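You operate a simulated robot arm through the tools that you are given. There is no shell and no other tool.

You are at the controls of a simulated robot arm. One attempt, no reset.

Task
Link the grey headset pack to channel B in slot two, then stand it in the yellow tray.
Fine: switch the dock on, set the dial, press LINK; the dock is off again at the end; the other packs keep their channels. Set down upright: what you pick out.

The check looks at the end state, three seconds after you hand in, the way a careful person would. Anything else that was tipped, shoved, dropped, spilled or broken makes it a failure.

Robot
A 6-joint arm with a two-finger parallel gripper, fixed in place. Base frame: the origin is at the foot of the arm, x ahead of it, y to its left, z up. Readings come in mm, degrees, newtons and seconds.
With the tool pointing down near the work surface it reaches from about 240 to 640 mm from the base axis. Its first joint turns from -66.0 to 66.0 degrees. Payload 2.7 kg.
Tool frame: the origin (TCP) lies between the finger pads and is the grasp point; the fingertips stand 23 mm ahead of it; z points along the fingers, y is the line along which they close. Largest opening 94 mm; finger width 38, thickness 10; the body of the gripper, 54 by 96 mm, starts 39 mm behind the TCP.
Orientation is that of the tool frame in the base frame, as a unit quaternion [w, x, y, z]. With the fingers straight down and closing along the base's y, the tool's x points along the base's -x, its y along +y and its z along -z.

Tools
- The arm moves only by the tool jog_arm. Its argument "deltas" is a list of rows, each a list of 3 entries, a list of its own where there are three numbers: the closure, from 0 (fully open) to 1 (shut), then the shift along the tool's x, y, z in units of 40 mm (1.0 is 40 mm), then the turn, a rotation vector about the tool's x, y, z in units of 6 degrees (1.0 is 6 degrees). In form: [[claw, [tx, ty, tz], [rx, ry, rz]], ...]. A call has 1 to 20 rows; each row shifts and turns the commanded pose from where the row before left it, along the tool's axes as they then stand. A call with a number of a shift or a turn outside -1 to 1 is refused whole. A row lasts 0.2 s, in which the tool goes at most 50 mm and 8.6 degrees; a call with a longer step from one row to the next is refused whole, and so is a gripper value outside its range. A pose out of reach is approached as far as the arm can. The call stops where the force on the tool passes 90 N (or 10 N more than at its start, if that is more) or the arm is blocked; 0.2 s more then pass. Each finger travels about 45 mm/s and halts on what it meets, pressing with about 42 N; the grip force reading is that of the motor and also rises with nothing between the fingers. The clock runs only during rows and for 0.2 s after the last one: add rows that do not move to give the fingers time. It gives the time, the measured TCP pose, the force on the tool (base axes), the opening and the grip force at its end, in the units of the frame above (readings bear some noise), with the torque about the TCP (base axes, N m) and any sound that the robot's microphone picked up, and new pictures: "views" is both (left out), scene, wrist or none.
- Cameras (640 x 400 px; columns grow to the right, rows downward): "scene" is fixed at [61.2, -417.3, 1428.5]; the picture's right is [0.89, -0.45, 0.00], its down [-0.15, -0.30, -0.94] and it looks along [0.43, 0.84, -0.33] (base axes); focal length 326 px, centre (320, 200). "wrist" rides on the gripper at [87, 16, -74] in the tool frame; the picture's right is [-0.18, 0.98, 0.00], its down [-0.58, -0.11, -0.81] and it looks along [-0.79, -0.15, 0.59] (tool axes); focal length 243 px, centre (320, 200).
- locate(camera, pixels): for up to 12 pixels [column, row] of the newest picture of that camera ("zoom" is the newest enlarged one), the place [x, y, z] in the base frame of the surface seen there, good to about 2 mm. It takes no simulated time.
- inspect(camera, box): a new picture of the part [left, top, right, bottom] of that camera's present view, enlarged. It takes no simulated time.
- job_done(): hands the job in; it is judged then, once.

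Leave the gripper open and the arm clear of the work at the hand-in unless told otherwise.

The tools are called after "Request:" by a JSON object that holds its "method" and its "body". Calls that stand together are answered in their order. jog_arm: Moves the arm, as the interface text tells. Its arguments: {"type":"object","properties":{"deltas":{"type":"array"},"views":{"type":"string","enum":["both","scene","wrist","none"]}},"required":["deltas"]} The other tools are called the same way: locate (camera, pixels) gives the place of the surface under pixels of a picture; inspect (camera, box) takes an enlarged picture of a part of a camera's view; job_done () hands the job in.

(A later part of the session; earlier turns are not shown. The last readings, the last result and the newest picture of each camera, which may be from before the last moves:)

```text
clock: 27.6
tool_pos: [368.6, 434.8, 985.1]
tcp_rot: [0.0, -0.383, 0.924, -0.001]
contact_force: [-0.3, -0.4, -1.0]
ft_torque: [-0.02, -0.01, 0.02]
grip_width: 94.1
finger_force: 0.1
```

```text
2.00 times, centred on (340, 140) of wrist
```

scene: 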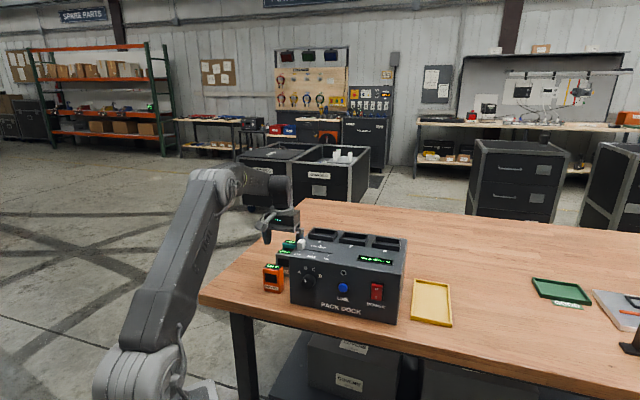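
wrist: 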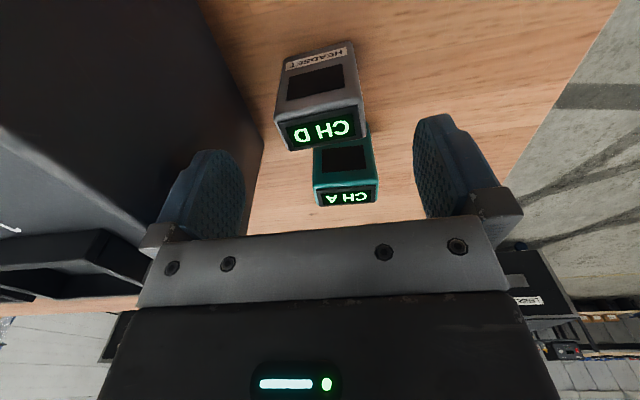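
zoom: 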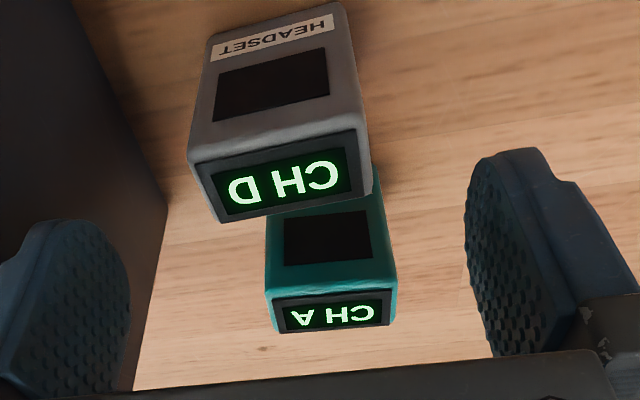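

TCP is u −46.8, 568 out, z 985. I'll measure the pack once more at close range.

Request:
{"method": "locate", "body": {"camera": "zoom", "pixels": [[192, 165], [362, 128], [372, 185], [222, 222], [290, 180], [207, 160], [352, 132], [364, 188], [228, 215], [270, 270], [390, 260], [268, 285]]}}

```text
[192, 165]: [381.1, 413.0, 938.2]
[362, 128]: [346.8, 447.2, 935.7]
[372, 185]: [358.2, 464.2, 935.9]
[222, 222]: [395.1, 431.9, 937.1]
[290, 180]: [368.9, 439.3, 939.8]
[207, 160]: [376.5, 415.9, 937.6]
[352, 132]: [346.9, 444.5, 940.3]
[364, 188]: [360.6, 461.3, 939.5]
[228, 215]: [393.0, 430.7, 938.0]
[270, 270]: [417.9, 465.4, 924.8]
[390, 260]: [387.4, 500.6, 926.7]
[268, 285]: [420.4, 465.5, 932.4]
```

Centre refined to u≈−47.5, 572 out. Lowering straddling the pack to z 913 and closing.

Request:
{"method": "jog_arm", "body": {"deltas": [[0, [-0.1, 0.02, 0], [0, 0, 0]], [0, [0, 0, 0.6], [0, 0, 0]], [0, [0, 0, 0.6], [0, 0, 0]], [0, [0, 0, 0.6], [0, 0, 0]], [0, [0, 0, 0], [0, 0, 0]], [0.3, [0, 0, 0], [0, 0, 0]], [0.5, [0, 0, 0], [0, 0, 0]], [0.6, [0, 0, 0], [0, 0, 0]], [0.6, [0, 0, 0], [0, 0, 0]], [0.6, [0, 0, 0], [0, 0, 0]]], "views": "both"}}

```text
clock: 29.8
tool_pos: [373.7, 437.9, 910.1]
tcp_rot: [0.0, -0.383, 0.924, 0.001]
contact_force: [-0.2, -0.5, 0.5]
ft_torque: [0.04, 0.03, 0.0]
grip_width: 53.6
finger_force: 42.0
```

scene: 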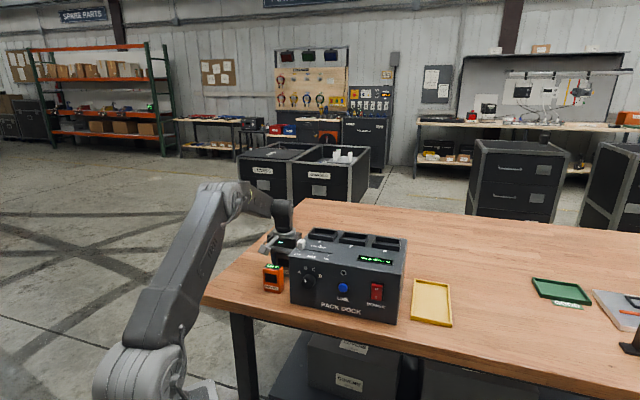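
wrist: 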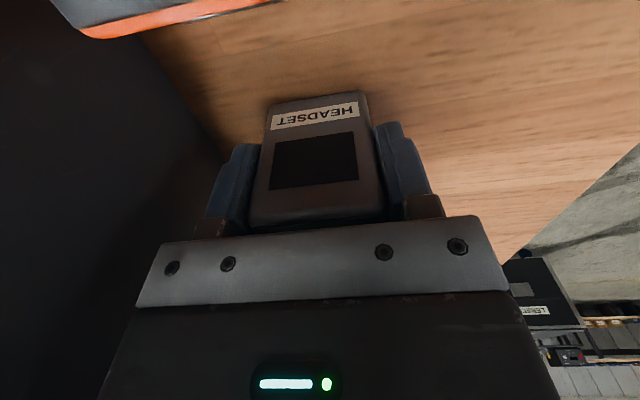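

Gripped at 53.6 mm. Lifting straight up 220 mm.

Request:
{"method": "jog_arm", "body": {"deltas": [[0.7, [0, 0, -0.3], [0, 0, 0]], [0.7, [0, 0, -0.6], [0, 0, 0]], [0.7, [0, 0, -0.92], [0, 0, 0]], [0.7, [0, 0, -0.92], [0, 0, 0]], [0.7, [0, 0, -0.92], [0, 0, 0]], [0.7, [0, 0, -0.92], [0, 0, 0]], [0.7, [0, 0, -0.92], [0, 0, 0]], [0.7, [0, 0, 0], [0, 0, 0]]], "views": "both"}}

Request:
{"method": "inspect", "body": {"camera": "wrist", "box": [180, 60, 500, 260]}}

Request:
{"method": "inspect", "body": {"camera": "scene", "box": [220, 170, 360, 300]}}

```text
clock: 31.6
tool_pos: [374.9, 437.9, 1129.7]
tcp_rot: [0.0, -0.382, 0.924, 0.0]
contact_force: [0.8, -0.2, -0.9]
ft_torque: [0.0, 0.02, 0.02]
grip_width: 53.7
finger_force: 42.0
```

scene: 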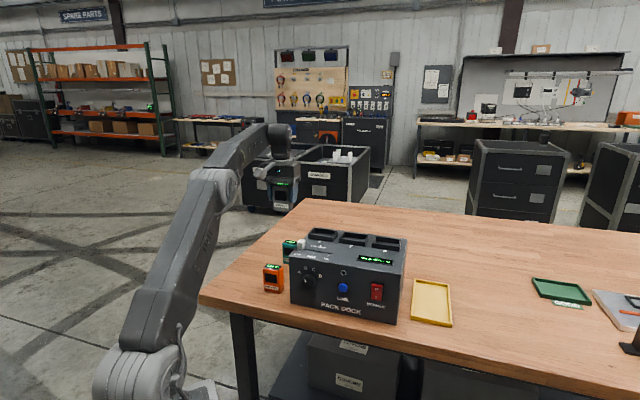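
wrist: 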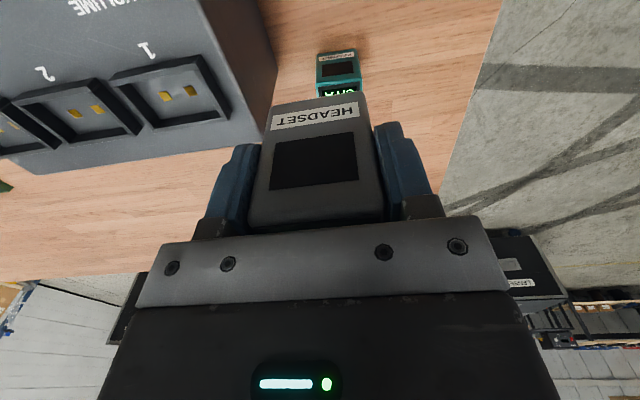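

```text
2.00 times, centred on (340, 160) of wrist
```

zoom: 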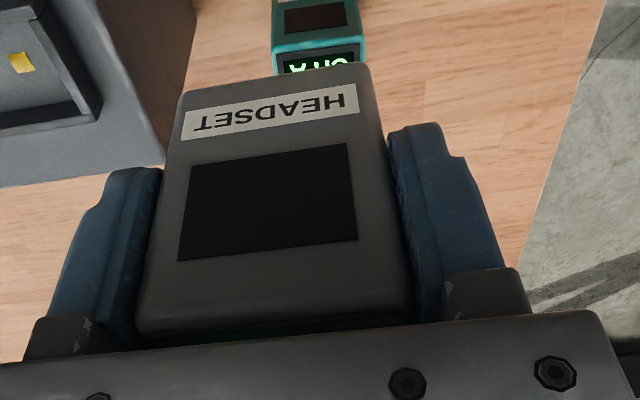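

```text
3.08 times, centred on (290, 235) of scene
```

zoom: 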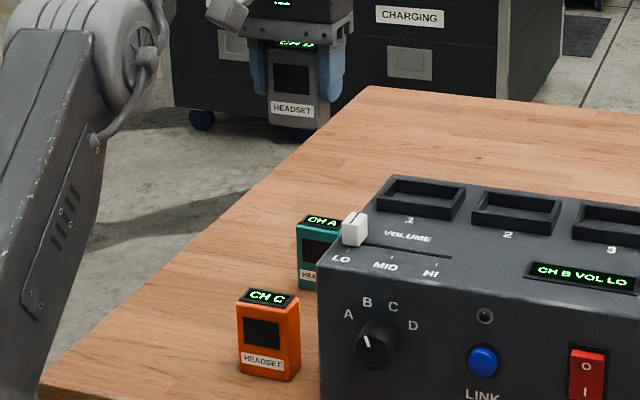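

The pack hangs straight. I'll measure its faces in hand, and slot 2, from the wrist view.

Request:
{"method": "locate", "body": {"camera": "wrist", "pixels": [[272, 106], [363, 95], [275, 112], [364, 105], [253, 215], [380, 208], [318, 100], [316, 215], [256, 190], [376, 180], [318, 160], [300, 120]]}}

Request:
{"method": "inspect", "body": {"camera": "wrist", "box": [0, 20, 260, 182]}}

```text
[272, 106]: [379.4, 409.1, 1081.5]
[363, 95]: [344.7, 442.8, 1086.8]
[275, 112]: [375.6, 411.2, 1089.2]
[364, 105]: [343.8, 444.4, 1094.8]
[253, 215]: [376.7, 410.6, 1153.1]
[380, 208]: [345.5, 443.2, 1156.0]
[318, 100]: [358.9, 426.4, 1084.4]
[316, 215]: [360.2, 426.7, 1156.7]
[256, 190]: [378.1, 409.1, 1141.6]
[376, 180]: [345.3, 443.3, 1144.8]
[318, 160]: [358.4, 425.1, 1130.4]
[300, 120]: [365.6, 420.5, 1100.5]
```

```text
2.46 times, centred on (130, 101) of wrist
```

zoom: 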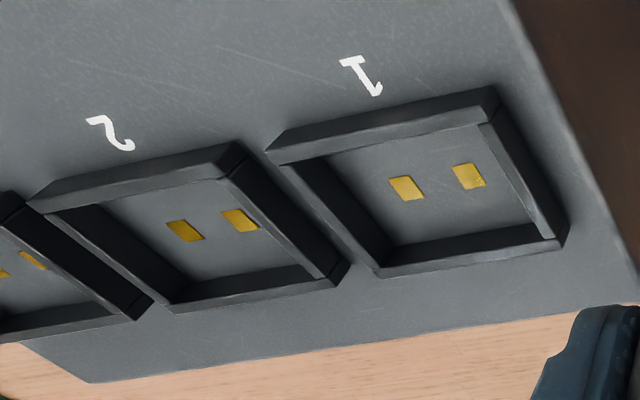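

Pack front face is at 556 out with the TCP at 574.7, so its centre is about 3–4 mm nearer than the TCP. Now slot 2's rim and inner edges in this zoom.

Request:
{"method": "locate", "body": {"camera": "zoom", "pixels": [[35, 205], [215, 170], [240, 148], [345, 262], [335, 278], [168, 305], [225, 178], [320, 278], [50, 215], [175, 300], [185, 230], [240, 220]]}}

Request:
{"method": "locate", "body": {"camera": "zoom", "pixels": [[215, 182], [300, 265], [105, 203], [190, 282], [130, 190], [240, 275], [130, 200], [160, 170], [280, 230], [100, 245], [250, 290], [332, 282]]}}

```text
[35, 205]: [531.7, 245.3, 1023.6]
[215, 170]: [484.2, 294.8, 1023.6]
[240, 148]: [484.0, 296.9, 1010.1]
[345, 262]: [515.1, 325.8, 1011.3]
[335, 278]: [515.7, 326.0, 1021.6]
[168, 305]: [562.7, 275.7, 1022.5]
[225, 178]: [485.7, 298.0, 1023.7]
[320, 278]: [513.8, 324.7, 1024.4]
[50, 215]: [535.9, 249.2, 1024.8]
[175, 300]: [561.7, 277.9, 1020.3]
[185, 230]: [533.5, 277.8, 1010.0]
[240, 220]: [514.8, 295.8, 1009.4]
```

```text
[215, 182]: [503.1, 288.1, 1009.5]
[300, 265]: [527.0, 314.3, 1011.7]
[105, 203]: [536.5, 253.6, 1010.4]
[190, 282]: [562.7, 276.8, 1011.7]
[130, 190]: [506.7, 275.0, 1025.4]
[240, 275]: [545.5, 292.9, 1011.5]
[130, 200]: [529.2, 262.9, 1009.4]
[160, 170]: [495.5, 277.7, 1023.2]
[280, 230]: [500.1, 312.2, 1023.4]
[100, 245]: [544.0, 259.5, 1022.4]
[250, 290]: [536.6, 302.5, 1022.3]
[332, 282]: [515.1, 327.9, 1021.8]
```

Slot 2 centre: u≈168, ≈572.5 out, so the TCP target is u 168.5, v 576 to allow for the pack's offset. Moving across at this height.

Request:
{"method": "jog_arm", "body": {"deltas": [[0.7, [-0.02, -0.8875, 0], [0, 0, 0]], [0.7, [-0.02, -0.8875, 0], [0, 0, 0]], [0.7, [0, -0.8875, 0], [0, 0, 0]], [0.7, [0, -0.8875, 0], [0, 0, 0]], [0.7, [0, -0.8875, 0], [0, 0, 0]], [0.7, [0, -0.8875, 0], [0, 0, 0]], [0.7, [0, 0, 0], [0, 0, 0]], [0.7, [0, 0, 0], [0, 0, 0]]], "views": "both"}}

Request:
{"method": "inspect", "body": {"camera": "wrist", "box": [180, 40, 500, 240]}}

Request:
{"method": "inspect", "body": {"camera": "scene", "box": [290, 190, 420, 270]}}

```text
clock: 33.4
tool_pos: [514.3, 292.5, 1130.4]
tcp_rot: [-0.001, -0.382, 0.924, 0.001]
contact_force: [-0.1, 0.2, -2.0]
ft_torque: [-0.02, -0.01, -0.03]
grip_width: 53.7
finger_force: 42.2
out of reach, approached as far as the arm can: row 6
```

scene: 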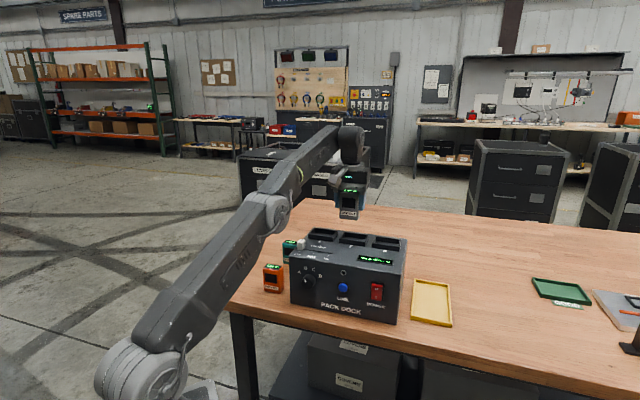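
wrist: 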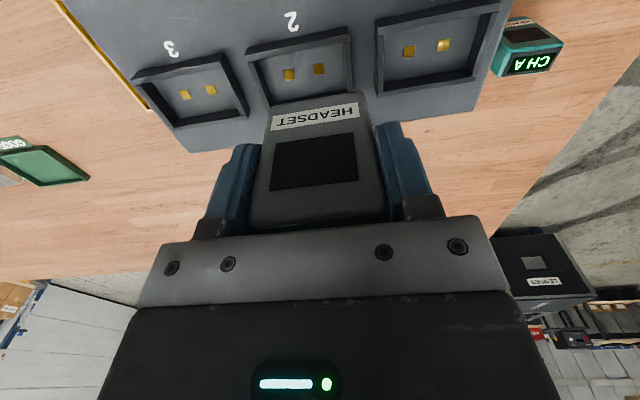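

```text
2.00 times, centred on (340, 140) of wrist
```

zoom: 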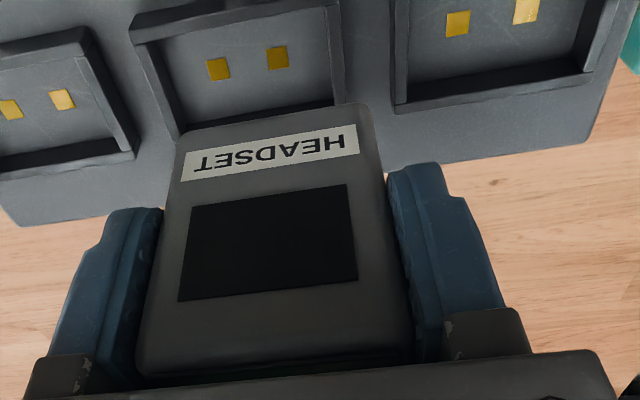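

```text
4.92 times, centred on (355, 230) of scene
```

zoom: 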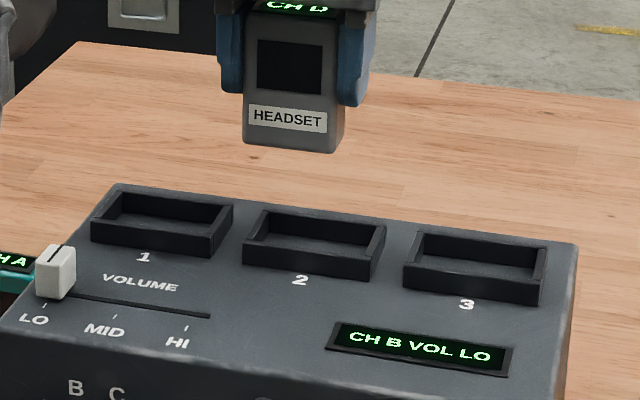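

Reach limits me slightly at this height (12 mm short in u). Lowering 36 mm should extend reach, and the pack bottom would still be ~24 mm above the rim. Then I'll re-read.

Request:
{"method": "jog_arm", "body": {"deltas": [[0.7, [0, 0, 0.3], [0, 0, 0]], [0.7, [0, 0, 0.3], [0, 0, 0]], [0.7, [0, 0, 0.3], [0, 0, 0]], [0.7, [0, 0, 0], [0, 0, 0]]], "views": "wrist"}}

```text
clock: 34.4
tool_pos: [511.5, 293.4, 1093.0]
tcp_rot: [0.0, -0.382, 0.924, 0.0]
contact_force: [-0.1, 0.5, -2.3]
ft_torque: [-0.01, -0.01, -0.02]
grip_width: 53.7
finger_force: 41.9
```

wrist: 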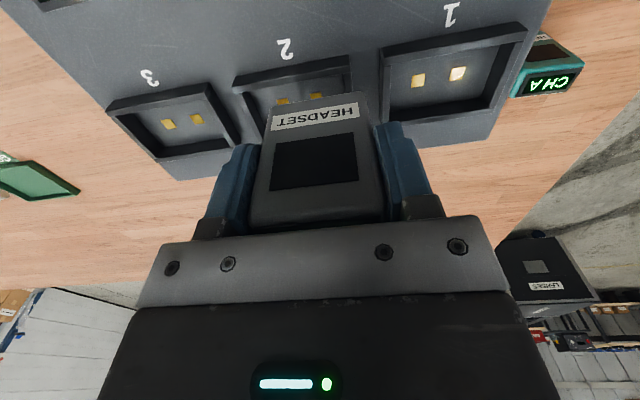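

TCP u 154.2, 569.1 out. Correcting by +14 in u and +7 outward.

Request:
{"method": "jog_arm", "body": {"deltas": [[0.7, [-0.09, -0.18, 0], [0, 0, 0]], [0.7, [-0.088, -0.178, 0], [0, 0, 0]], [0.7, [0, 0, 0], [0, 0, 0]], [0.7, [0, 0, 0], [0, 0, 0]]], "views": "both"}}

Request:
{"method": "inspect", "body": {"camera": "scene", "box": [310, 190, 410, 260]}}

Request:
{"method": "inspect", "body": {"camera": "wrist", "box": [180, 40, 500, 240]}}

```text
clock: 35.4
tool_pos: [525.4, 287.3, 1092.6]
tcp_rot: [0.0, -0.383, 0.924, -0.001]
contact_force: [0.4, -0.1, -2.5]
ft_torque: [0.0, 0.0, 0.02]
grip_width: 53.7
finger_force: 41.8
```

scene: 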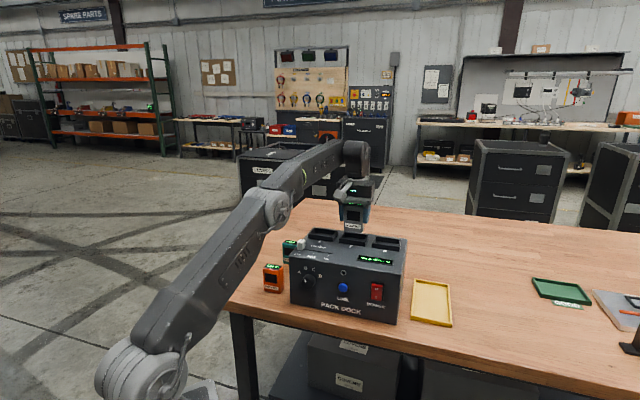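
wrist: 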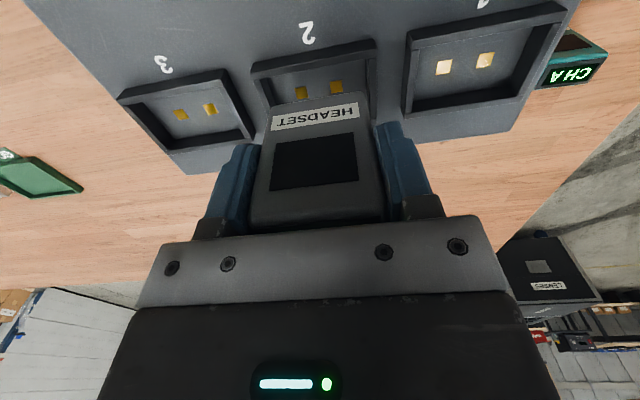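

```text
5.71 times, centred on (360, 225) of scene
```

zoom: 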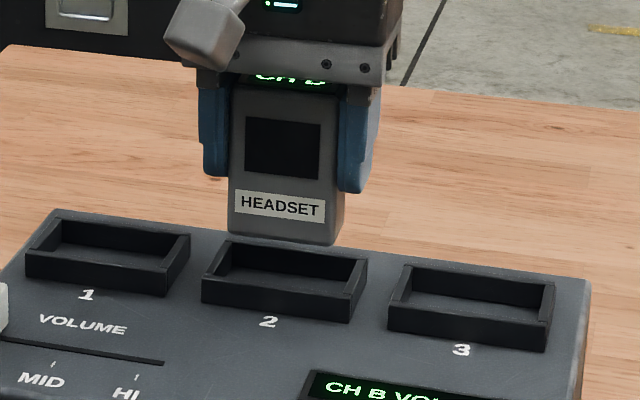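

```text
2.00 times, centred on (340, 140) of wrist
```

zoom: 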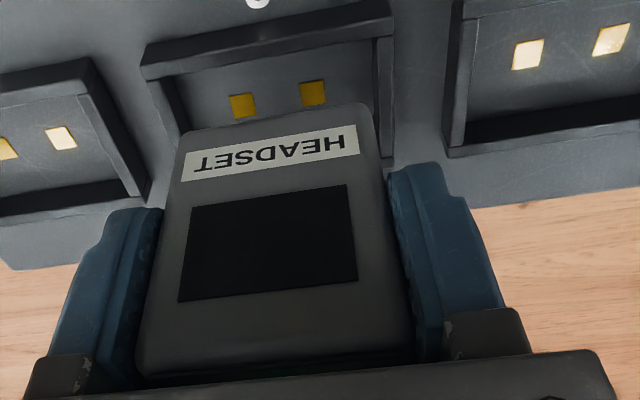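

TCP u 168.4, 574.7 out. Checking pack bottom against rim edges in this zoom.

Request:
{"method": "locate", "body": {"camera": "zoom", "pixels": [[182, 148], [370, 118], [276, 132], [272, 160], [143, 62], [392, 18], [390, 160], [178, 125], [243, 105], [313, 93], [384, 100], [165, 95]]}}

```text
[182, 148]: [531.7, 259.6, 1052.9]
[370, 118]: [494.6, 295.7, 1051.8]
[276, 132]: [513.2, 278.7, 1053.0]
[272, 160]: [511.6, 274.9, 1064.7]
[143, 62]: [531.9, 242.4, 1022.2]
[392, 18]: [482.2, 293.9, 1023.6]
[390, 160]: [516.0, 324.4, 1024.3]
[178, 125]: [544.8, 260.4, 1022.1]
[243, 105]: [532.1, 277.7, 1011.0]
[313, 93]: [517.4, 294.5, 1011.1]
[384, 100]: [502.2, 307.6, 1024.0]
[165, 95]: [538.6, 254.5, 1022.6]
```

Pack centre is u≈167 against slot centre ≈169, and depth is centred. I'll shift 2 mm and lower 26 mm, so the pack bottom gets to about 6 mm above the floor.

Request:
{"method": "jog_arm", "body": {"deltas": [[0.7, [-0.01, -0.05, 0], [0, 0, 0]], [0.7, [0, 0, 0.2], [0, 0, 0]], [0.7, [0, 0, 0.2], [0, 0, 0]], [0.7, [0, 0, 0.15], [0, 0, 0]], [0.7, [0, 0, 0.1], [0, 0, 0]], [0.7, [0, 0, 0], [0, 0, 0]]], "views": "both"}}

Request:
{"method": "inspect", "body": {"camera": "wrist", "box": [180, 40, 500, 240]}}

Request:
{"method": "inspect", "body": {"camera": "scene", "box": [310, 190, 410, 260]}}

```text
clock: 36.8
tool_pos: [527.4, 285.7, 1065.1]
tcp_rot: [0.0, -0.383, 0.924, 0.0]
contact_force: [-0.5, 0.0, -2.0]
ft_torque: [0.02, -0.06, 0.01]
grip_width: 53.5
finger_force: 42.4
```

scene: 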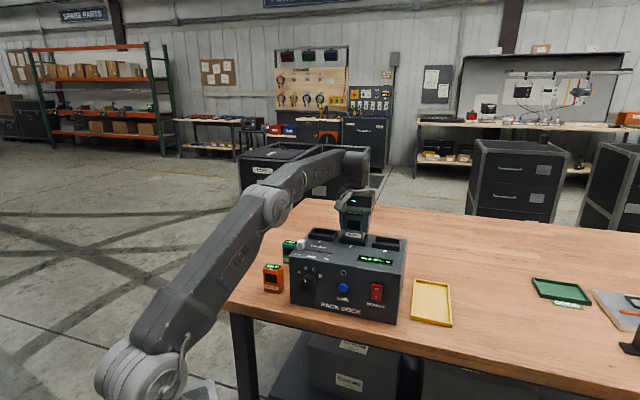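
wrist: 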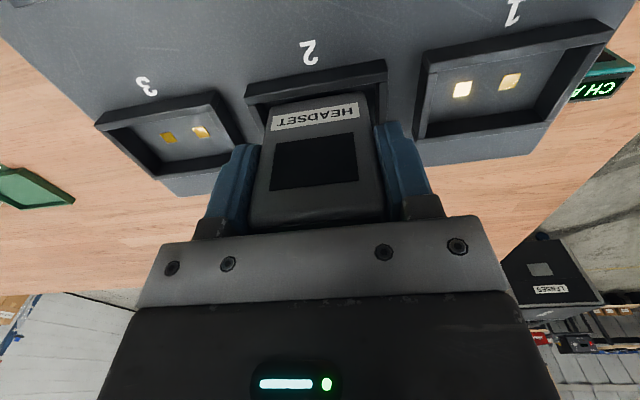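

```text
2.00 times, centred on (340, 140) of wrist
```

zoom: 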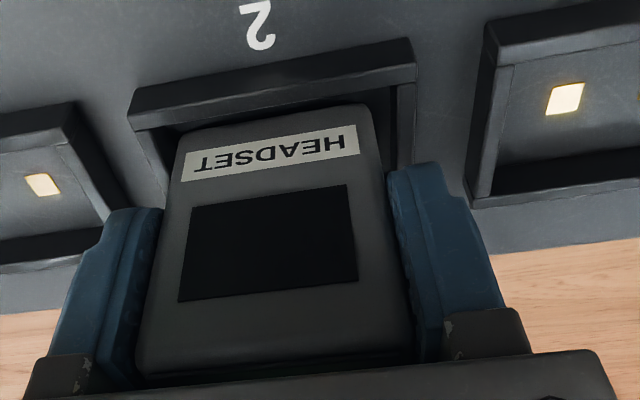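

```text
5.71 times, centred on (360, 225) of scene
```

zoom: 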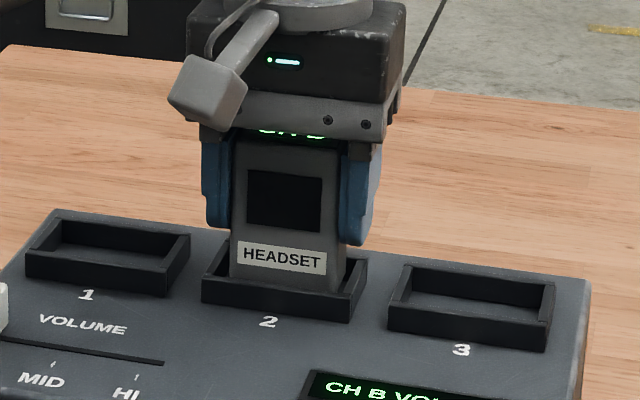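

It's inside the rim with no contact. Lowering slowly the last 5–6 mm.

Request:
{"method": "jog_arm", "body": {"deltas": [[0.7, [0, 0, 0.04], [0, 0, 0]], [0.7, [0, 0, 0.04], [0, 0, 0]], [0.7, [0, 0, 0.03], [0, 0, 0]]], "views": "none"}}

```text
clock: 37.6
tool_pos: [528.2, 285.1, 1062.5]
tcp_rot: [0.001, -0.383, 0.924, 0.0]
contact_force: [0.2, -0.9, -2.0]
ft_torque: [0.0, 0.01, 0.03]
grip_width: 54.0
finger_force: 41.6
```

Still free at z 1062.5. A little further.

Request:
{"method": "jog_arm", "body": {"deltas": [[0.7, [0, 0.02, 0.03], [0, 0, 0]], [0.7, [0, 0.01, 0.03], [0, 0, 0]]], "views": "none"}}

```text
clock: 38.2
tool_pos: [526.5, 285.5, 1059.9]
tcp_rot: [0.0, -0.384, 0.923, 0.001]
contact_force: [0.2, -0.3, -0.8]
ft_torque: [0.03, 0.03, 0.01]
grip_width: 53.8
finger_force: 41.9
```

Request:
{"method": "jog_arm", "body": {"deltas": [[0.7, [0, 0, 0.03], [0, 0, 0]], [0.7, [0, 0, 0], [0, 0, 0]]], "views": "wrist"}}

Request:
{"method": "inspect", "body": {"camera": "scene", "box": [310, 190, 410, 260]}}

```text
clock: 38.8
tool_pos: [526.1, 286.6, 1060.7]
tcp_rot: [0.001, -0.384, 0.923, -0.001]
contact_force: [-1.7, -0.8, 5.6]
ft_torque: [-0.02, 0.25, 0.05]
grip_width: 53.8
finger_force: 41.8
```

wrist: 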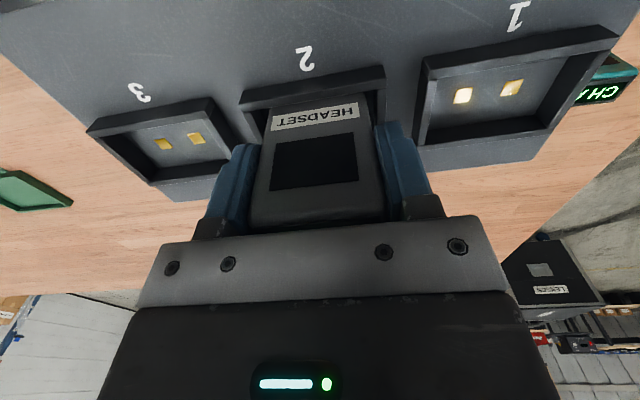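

```text
5.71 times, centred on (360, 225) of scene
```

zoom: 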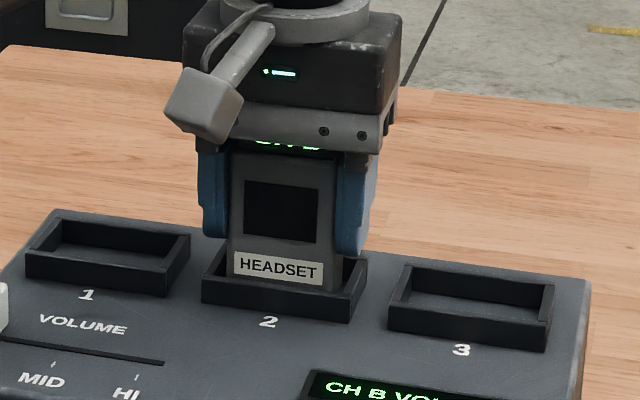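

Floor contact is felt (about 8 N) and the pack is seated in slot two. I'll open fully, then rise while easing back.

Request:
{"method": "jog_arm", "body": {"deltas": [[0.4, [0, 0, 0], [0, 0, 0]], [0.2, [0, 0, 0], [0, 0, 0]], [0, [0, 0, 0], [0, 0, 0]], [0, [0, 0, 0], [0, 0, 0]], [0, [0.1, 0, -0.4], [0, 0, 0]], [0, [0.2, 0, -0.6], [0, 0, 0]], [0, [0.3, 0, -0.6], [0, 0, 0]], [0, [0.5, 0, -0.6], [0, 0, 0]], [0, [0.8, 0, -0.5], [0, 0, 0]], [0, [0, 0, 0], [0, 0, 0]]], "views": "both"}}

Request:
{"method": "inspect", "body": {"camera": "scene", "box": [310, 190, 410, 260]}}

```text
clock: 41.0
tool_pos: [469.4, 231.5, 1165.3]
tcp_rot: [0.0, -0.383, 0.924, 0.0]
contact_force: [-0.9, -0.5, -0.2]
ft_torque: [0.01, -0.02, 0.02]
grip_width: 93.9
finger_force: 0.0
```

scene: 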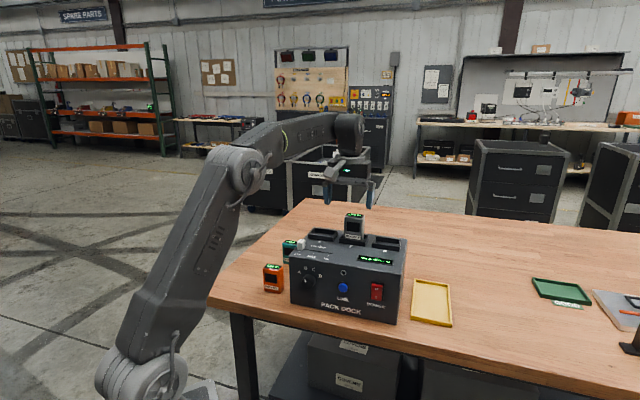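
wrist: 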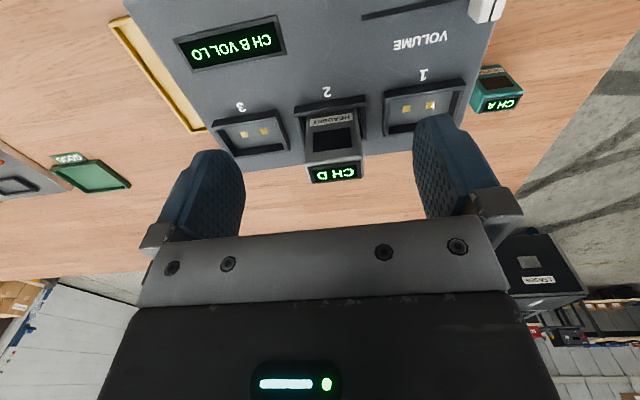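

```text
5.71 times, centred on (360, 225) of scene
```

zoom: 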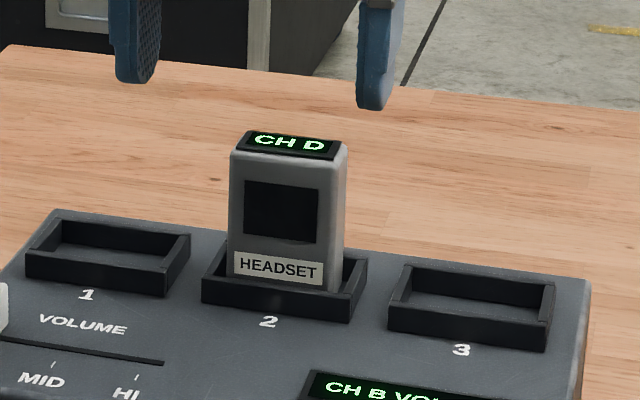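

The pack is upright in slot two and still reads CH D. Next is LINK: back toward the base, close fingers, tilt 45°, and descend in front of the button.

Request:
{"method": "jog_arm", "body": {"deltas": [[0.3, [0.9, -0.04, 0], [0, 0, 0]], [0.6, [1, -0.04, 0], [0, 0, 0]], [1, [1, -0.04, 0], [0, 0, 0]], [1, [1, -0.05, 0], [0, 0, 0]], [1, [0, 0, 0], [0, -1, 0]], [1, [0, 0, 0], [0, -1, 0]], [1, [0, 0, 0], [0, -1, 0]], [1, [0, 0, 0], [0, -1, 0]], [1, [0, 0, 0], [0, -1, 0]], [1, [0, 0, 0], [0, -1, 0]], [1, [0, 0, 0], [0, -1, 0]], [1, [0, 0, 0], [0, -0.5, 0]], [1, [0.75, 0, 0.75], [0, 0, 0]], [1, [0.75, 0, 0.75], [0, 0, 0]], [1, [0.75, 0, 0.75], [0, 0, 0]], [1, [0.75, 0, 0.75], [0, 0, 0]], [1, [0.5, 0, 0.5], [0, 0, 0]], [1, [0, 0, 0], [0, 0, 0]]], "views": "both"}}

```text
clock: 44.8
tool_pos: [367.3, 117.4, 967.7]
tcp_rot: [0.354, -0.354, 0.853, 0.146]
contact_force: [0.2, 0.0, -0.8]
ft_torque: [0.0, -0.03, 0.0]
grip_width: 0.0
finger_force: 41.7
```

scene: 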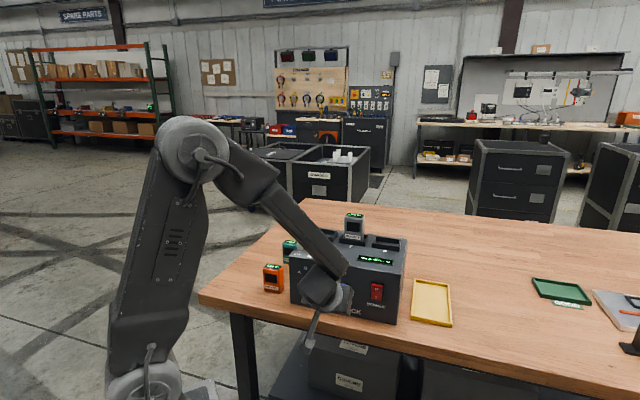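
wrist: 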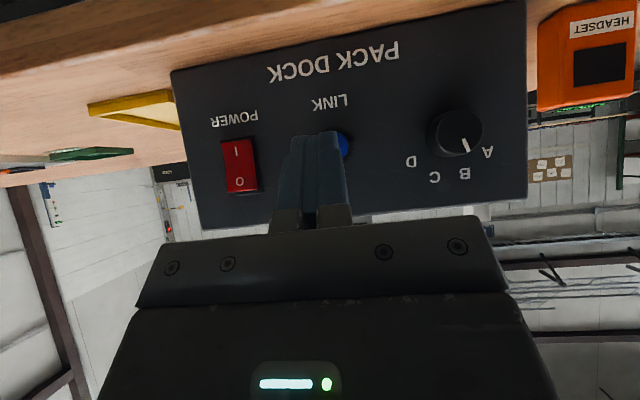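

TCP u 176.7, 342.7 out, z 967.7. Down 15 mm, then forward 54 mm to just short of the button.

Request:
{"method": "jog_arm", "body": {"deltas": [[1, [0.26, 0.02, 0.26], [0, 0, 0]], [1, [-0.35, 0, 0.35], [0, 0, 0]], [1, [-0.35, 0, 0.35], [0, 0, 0]], [1, [-0.25, 0, 0.25], [0, 0, 0]], [1, [0, 0, 0], [0, 0, 0]]], "views": "wrist"}}

```text
clock: 46.0
tool_pos: [404.1, 157.2, 953.2]
tcp_rot: [0.354, -0.353, 0.854, 0.146]
contact_force: [1.5, 0.3, 0.4]
ft_torque: [-0.01, 0.0, -0.03]
grip_width: 0.1
finger_force: 41.9
```

wrist: 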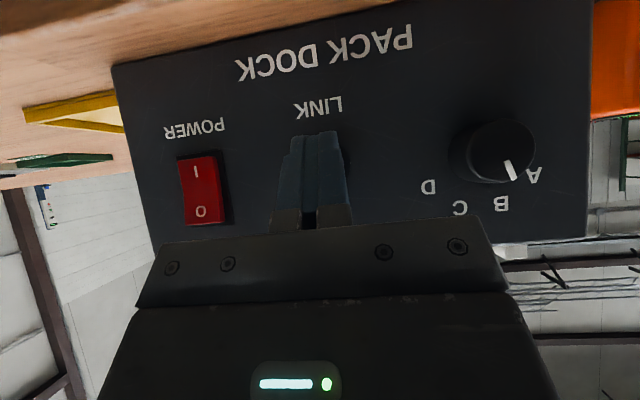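

At 397 out, u 174.6. Creeping forward in 2 mm rows onto the button.

Request:
{"method": "jog_arm", "body": {"deltas": [[1, [-0.035, -0.02, 0.035], [0, 0, 0]], [1, [-0.035, 0, 0.035], [0, 0, 0]], [1, [-0.035, 0, 0.035], [0, 0, 0]], [1, [-0.035, 0, 0.035], [0, 0, 0]]], "views": "none"}}

Request:
{"method": "inspect", "body": {"camera": "scene", "box": [310, 190, 410, 270]}}

```text
clock: 47.0
tool_pos: [410.0, 162.7, 952.2]
tcp_rot: [0.354, -0.353, 0.853, 0.147]
contact_force: [-2.1, -1.7, 0.9]
ft_torque: [0.05, -0.03, 0.03]
grip_width: 0.1
finger_force: 41.9
heard: click
```

```text
5.00 times, centred on (360, 230) of scene
```

zoom: 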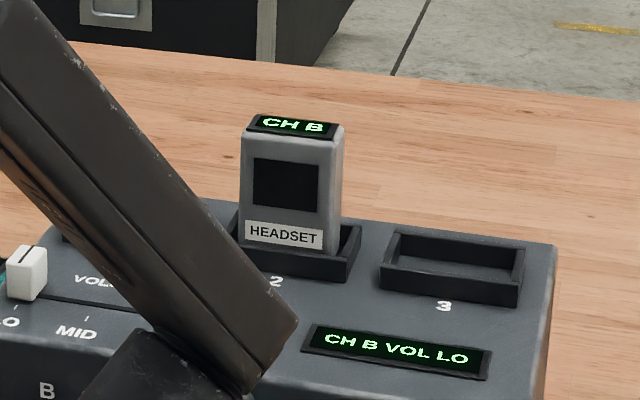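

Click heard, and the pack now reads CH B. Backing off and confirming it holds.

Request:
{"method": "jog_arm", "body": {"deltas": [[1, [0.25, 0, -0.25], [0, 0, 0]], [1, [0.5, 0, -0.5], [0, 0, 0]], [1, [0.5, 0, -0.5], [0, 0, 0]], [1, [0, 0, 0], [0, 0, 0]]], "views": "both"}}

Request:
{"method": "inspect", "body": {"camera": "scene", "box": [250, 200, 420, 320]}}

```text
clock: 48.0
tool_pos: [362.6, 112.5, 953.4]
tcp_rot: [0.354, -0.353, 0.854, 0.146]
contact_force: [-0.8, -0.7, 0.3]
ft_torque: [0.01, -0.03, 0.01]
grip_width: 0.4
finger_force: 41.5
```

scene: 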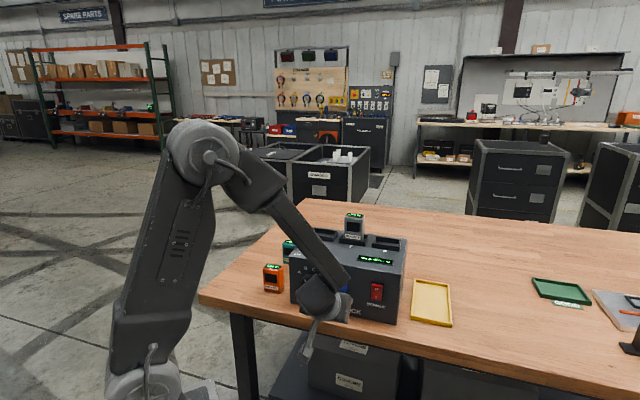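
wrist: 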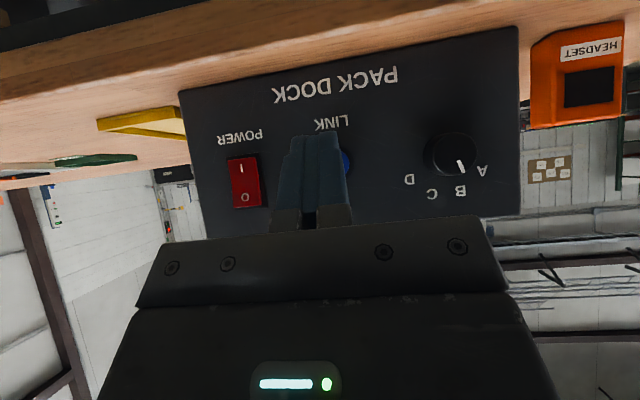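

```text
3.33 times, centred on (335, 260) of scene
```

zoom: 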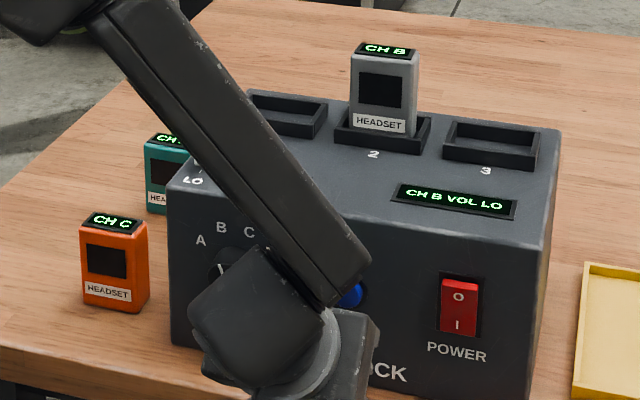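

CH B holds and the others are unchanged. Now I rise, go vertical again, open, and return to the point behind and above the slot.

Request:
{"method": "jog_arm", "body": {"deltas": [[1, [-0.75, 0, -0.75], [0, 0, 0]], [1, [-0.75, 0, -0.75], [0, 0, 0]], [1, [-0.75, 0, -0.75], [0, 0, 0]], [1, [-0.75, 0, -0.75], [0, 0, 0]], [0.8, [-0.75, 0, -0.75], [0, 0, 0]], [0.6, [0, 0, 0], [0, 1, 0]], [0.4, [0, 0, 0], [0, 1, 0]], [0.2, [0, 0, 0], [0, 1, 0]], [0, [0, 0, 0], [0, 1, 0]], [0, [0, 0, 0], [0, 1, 0]], [0, [0, 0, 0], [0, 1, 0]], [0, [0, 0, 0], [0, 1, 0]], [0, [0, 0, 0], [0, 0.5, 0]], [0, [-0.95, 0.05, 0], [0, 0, 0]], [0, [-0.95, 0.05, 0], [0, 0, 0]], [0, [-0.95, 0.05, 0], [0, 0, 0]], [0, [-0.95, 0.05, 0], [0, 0, 0]], [0, [0, 0, 0], [0, 0, 0]]], "views": "both"}}

Request:
{"method": "inspect", "body": {"camera": "wrist", "box": [180, 40, 500, 240]}}

```text
clock: 51.8
tool_pos: [463.2, 228.9, 1163.8]
tcp_rot: [0.0, -0.382, 0.924, 0.0]
contact_force: [0.0, -0.5, 1.4]
ft_torque: [0.05, 0.01, 0.03]
grip_width: 93.9
finger_force: 0.1
```

scene: 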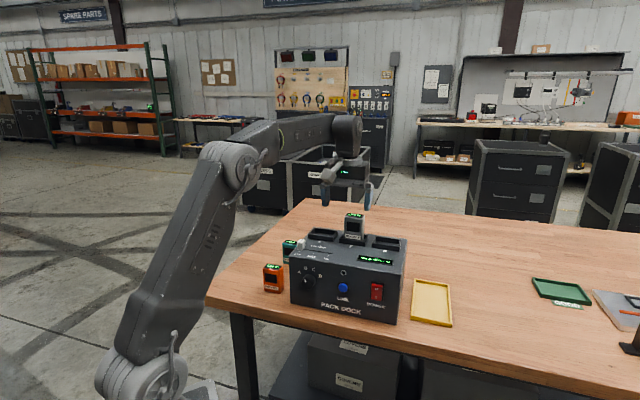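
wrist: 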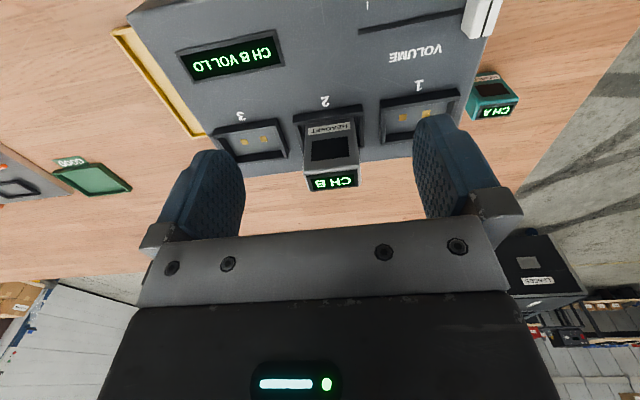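

```text
2.00 times, centred on (340, 140) of wrist
```

zoom: 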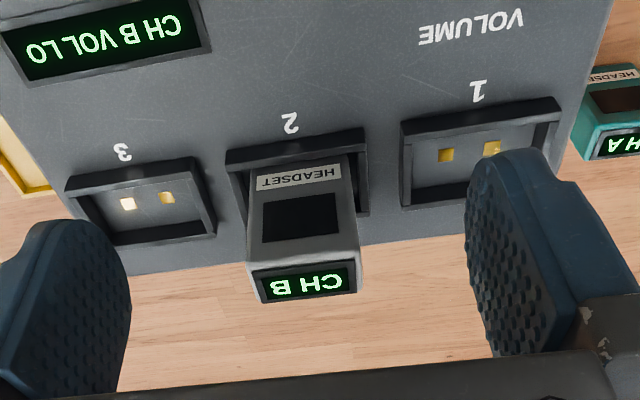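

TCP u 165.7, 489 out, z 1164. I'll follow the retreat path in reverse to straddle the pack at z≈1061.

Request:
{"method": "jog_arm", "body": {"deltas": [[0, [-0.8, -0.05, 0.5], [0, 0, 0]], [0, [-0.5, -0.05, 0.6], [0, 0, 0]], [0, [-0.4, 0, 0.6], [0, 0, 0]], [0, [-0.28, 0, 0.5], [0, 0, 0]], [0, [-0.15, 0, 0.33], [0, 0, 0]], [0, [0, 0, 0], [0, 0, 0]]], "views": "both"}}

Request:
{"method": "inspect", "body": {"camera": "scene", "box": [310, 190, 410, 260]}}

```text
clock: 53.2
tool_pos: [527.2, 285.0, 1063.8]
tcp_rot: [0.0, -0.382, 0.924, 0.0]
contact_force: [0.2, -0.1, -0.7]
ft_torque: [-0.01, 0.01, 0.0]
grip_width: 94.0
finger_force: 0.0
```

scene: 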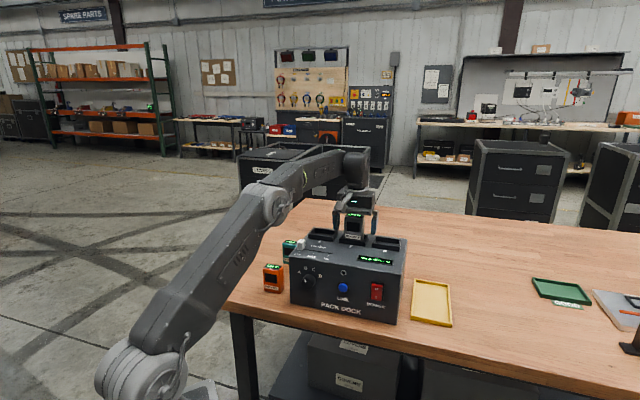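
wrist: 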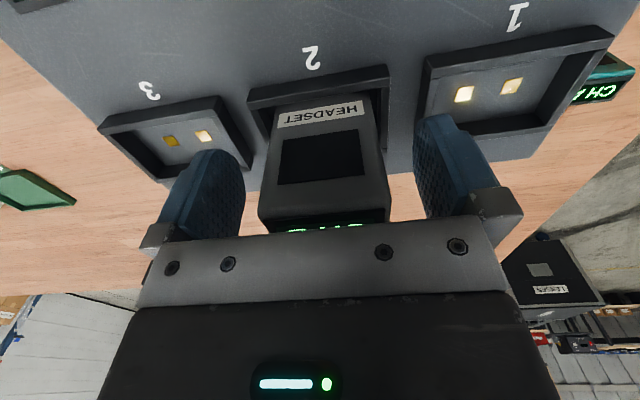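

```text
5.71 times, centred on (360, 225) of scene
```

zoom: 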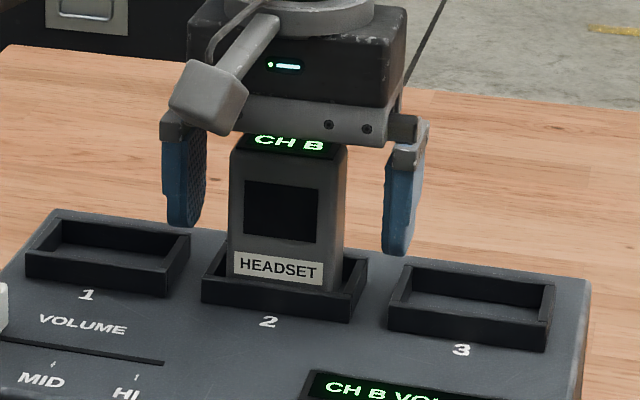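

TCP u 171, 574 out, z 1064, straddling the pack. Shift 2 mm, close, then lift 30 mm straight up.

Request:
{"method": "jog_arm", "body": {"deltas": [[0, [-0.01, 0.05, 0.04], [0, 0, 0]], [0.3, [0, 0, 0], [0, 0, 0]], [0.5, [0, 0, 0], [0, 0, 0]], [0.7, [0, 0, 0], [0, 0, 0]], [0.7, [0, 0, 0], [0, 0, 0]], [0.7, [0, 0, 0], [0, 0, 0]], [0.7, [0, 0, -0.15], [0, 0, 0]], [0.7, [0, 0, -0.3], [0, 0, 0]], [0.7, [0, 0, -0.3], [0, 0, 0]], [0.7, [0, 0, 0], [0, 0, 0]]], "views": "both"}}

Request:
{"method": "inspect", "body": {"camera": "scene", "box": [310, 190, 410, 260]}}

```text
clock: 55.4
tool_pos: [526.1, 284.9, 1094.0]
tcp_rot: [0.0, -0.382, 0.924, 0.0]
contact_force: [0.5, 0.1, -1.9]
ft_torque: [0.05, 0.03, -0.02]
grip_width: 54.0
finger_force: 42.3
```

scene: 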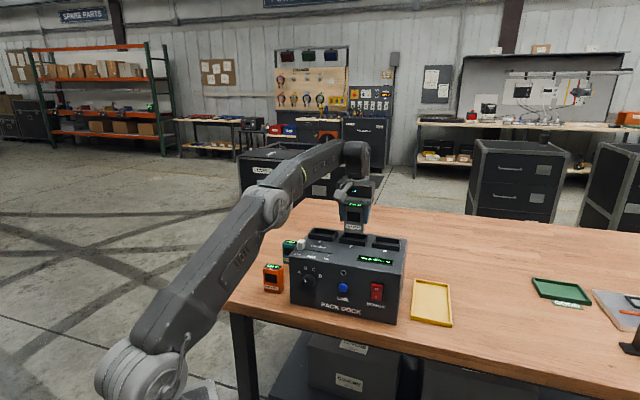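
wrist: 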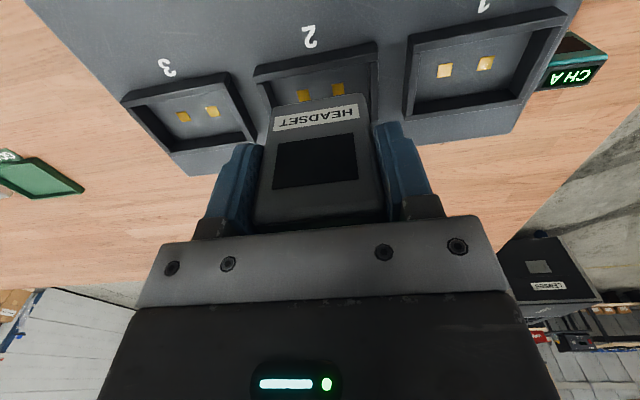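

```text
5.71 times, centred on (360, 225) of scene
```

zoom: 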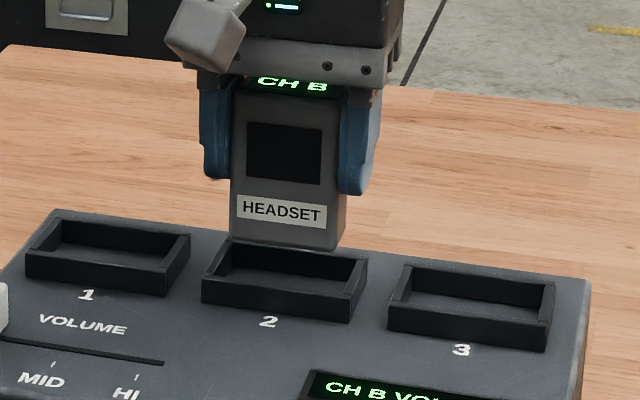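

CH B pack is free of the slot. Now back 113 mm toward the base and up a little, then right to beside the dock, just short of the tray.

Request:
{"method": "jog_arm", "body": {"deltas": [[0.7, [0.94, 0, -0.15], [0, 0, 0]], [0.7, [0.94, 0, -0.15], [0, 0, 0]], [0.7, [0.94, 0, -0.1], [0, 0, 0]], [0.7, [0, -0.97, 0], [0, 0, 0]], [0.7, [0, -0.97, 0], [0, 0, 0]], [0.7, [0, -0.97, 0], [0, 0, 0]], [0.7, [0, -0.97, 0], [0, 0, 0]], [0.7, [0, -0.97, 0], [0, 0, 0]], [0.7, [0, 0, 0], [0, 0, 0]]], "views": "both"}}

Request:
{"method": "inspect", "body": {"camera": "wrist", "box": [180, 0, 500, 200]}}

```text
clock: 57.4
tool_pos: [581.2, 67.9, 1109.9]
tcp_rot: [-0.001, -0.383, 0.924, 0.0]
contact_force: [-0.4, -0.7, -2.0]
ft_torque: [0.0, -0.01, 0.01]
grip_width: 53.6
finger_force: 41.6
```

scene: 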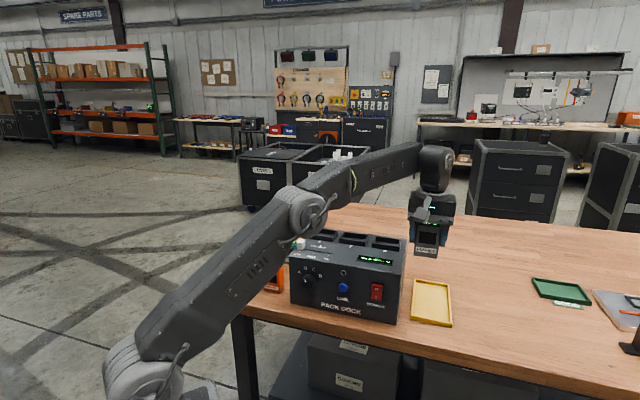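
wrist: 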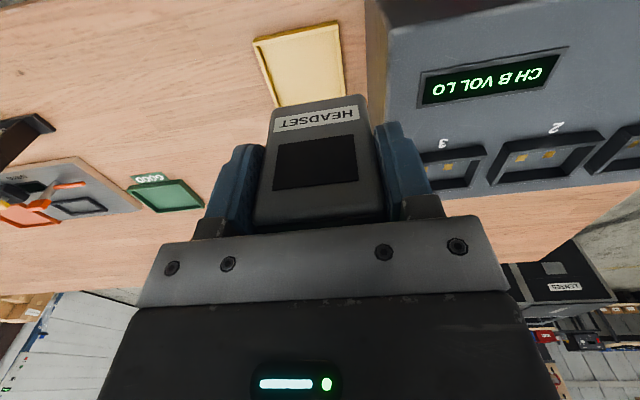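

```text
2.00 times, centred on (340, 100) of wrist
```

zoom: 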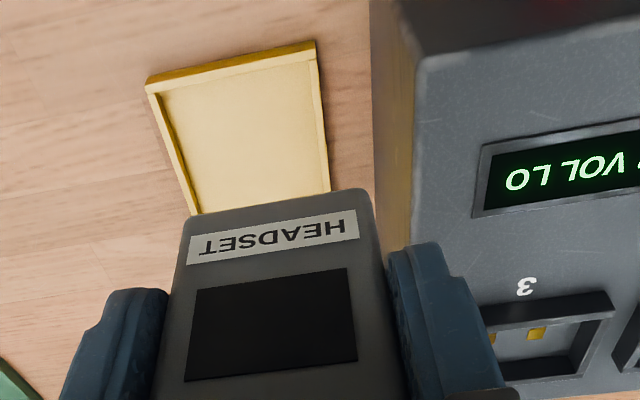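

The yellow tray is visible in front at zoom (150–330, 45–215). I'll measure it.

Request:
{"method": "locate", "body": {"camera": "zoom", "pixels": [[147, 88], [314, 45], [160, 92], [312, 57], [328, 185], [195, 212], [240, 130], [318, 120], [175, 150], [235, 70], [322, 150], [300, 80]]}}

Request:
{"method": "locate", "body": {"camera": "zoom", "pixels": [[186, 225], [368, 195], [278, 210], [275, 240], [190, 300], [375, 285], [385, 240], [400, 100]]}}

```text
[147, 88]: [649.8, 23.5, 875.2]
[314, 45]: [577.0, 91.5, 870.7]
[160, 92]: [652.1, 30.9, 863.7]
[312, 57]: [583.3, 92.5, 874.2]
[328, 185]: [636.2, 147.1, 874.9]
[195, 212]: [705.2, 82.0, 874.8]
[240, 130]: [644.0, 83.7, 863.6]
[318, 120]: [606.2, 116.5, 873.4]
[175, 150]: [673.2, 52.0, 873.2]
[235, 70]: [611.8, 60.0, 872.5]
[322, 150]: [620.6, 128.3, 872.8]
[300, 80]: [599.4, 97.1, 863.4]
```

```text
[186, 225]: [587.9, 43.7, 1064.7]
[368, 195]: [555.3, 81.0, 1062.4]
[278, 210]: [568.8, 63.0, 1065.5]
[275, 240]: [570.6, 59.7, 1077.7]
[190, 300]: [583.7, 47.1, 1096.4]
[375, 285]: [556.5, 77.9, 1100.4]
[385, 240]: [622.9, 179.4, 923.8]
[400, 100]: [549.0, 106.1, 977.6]
```

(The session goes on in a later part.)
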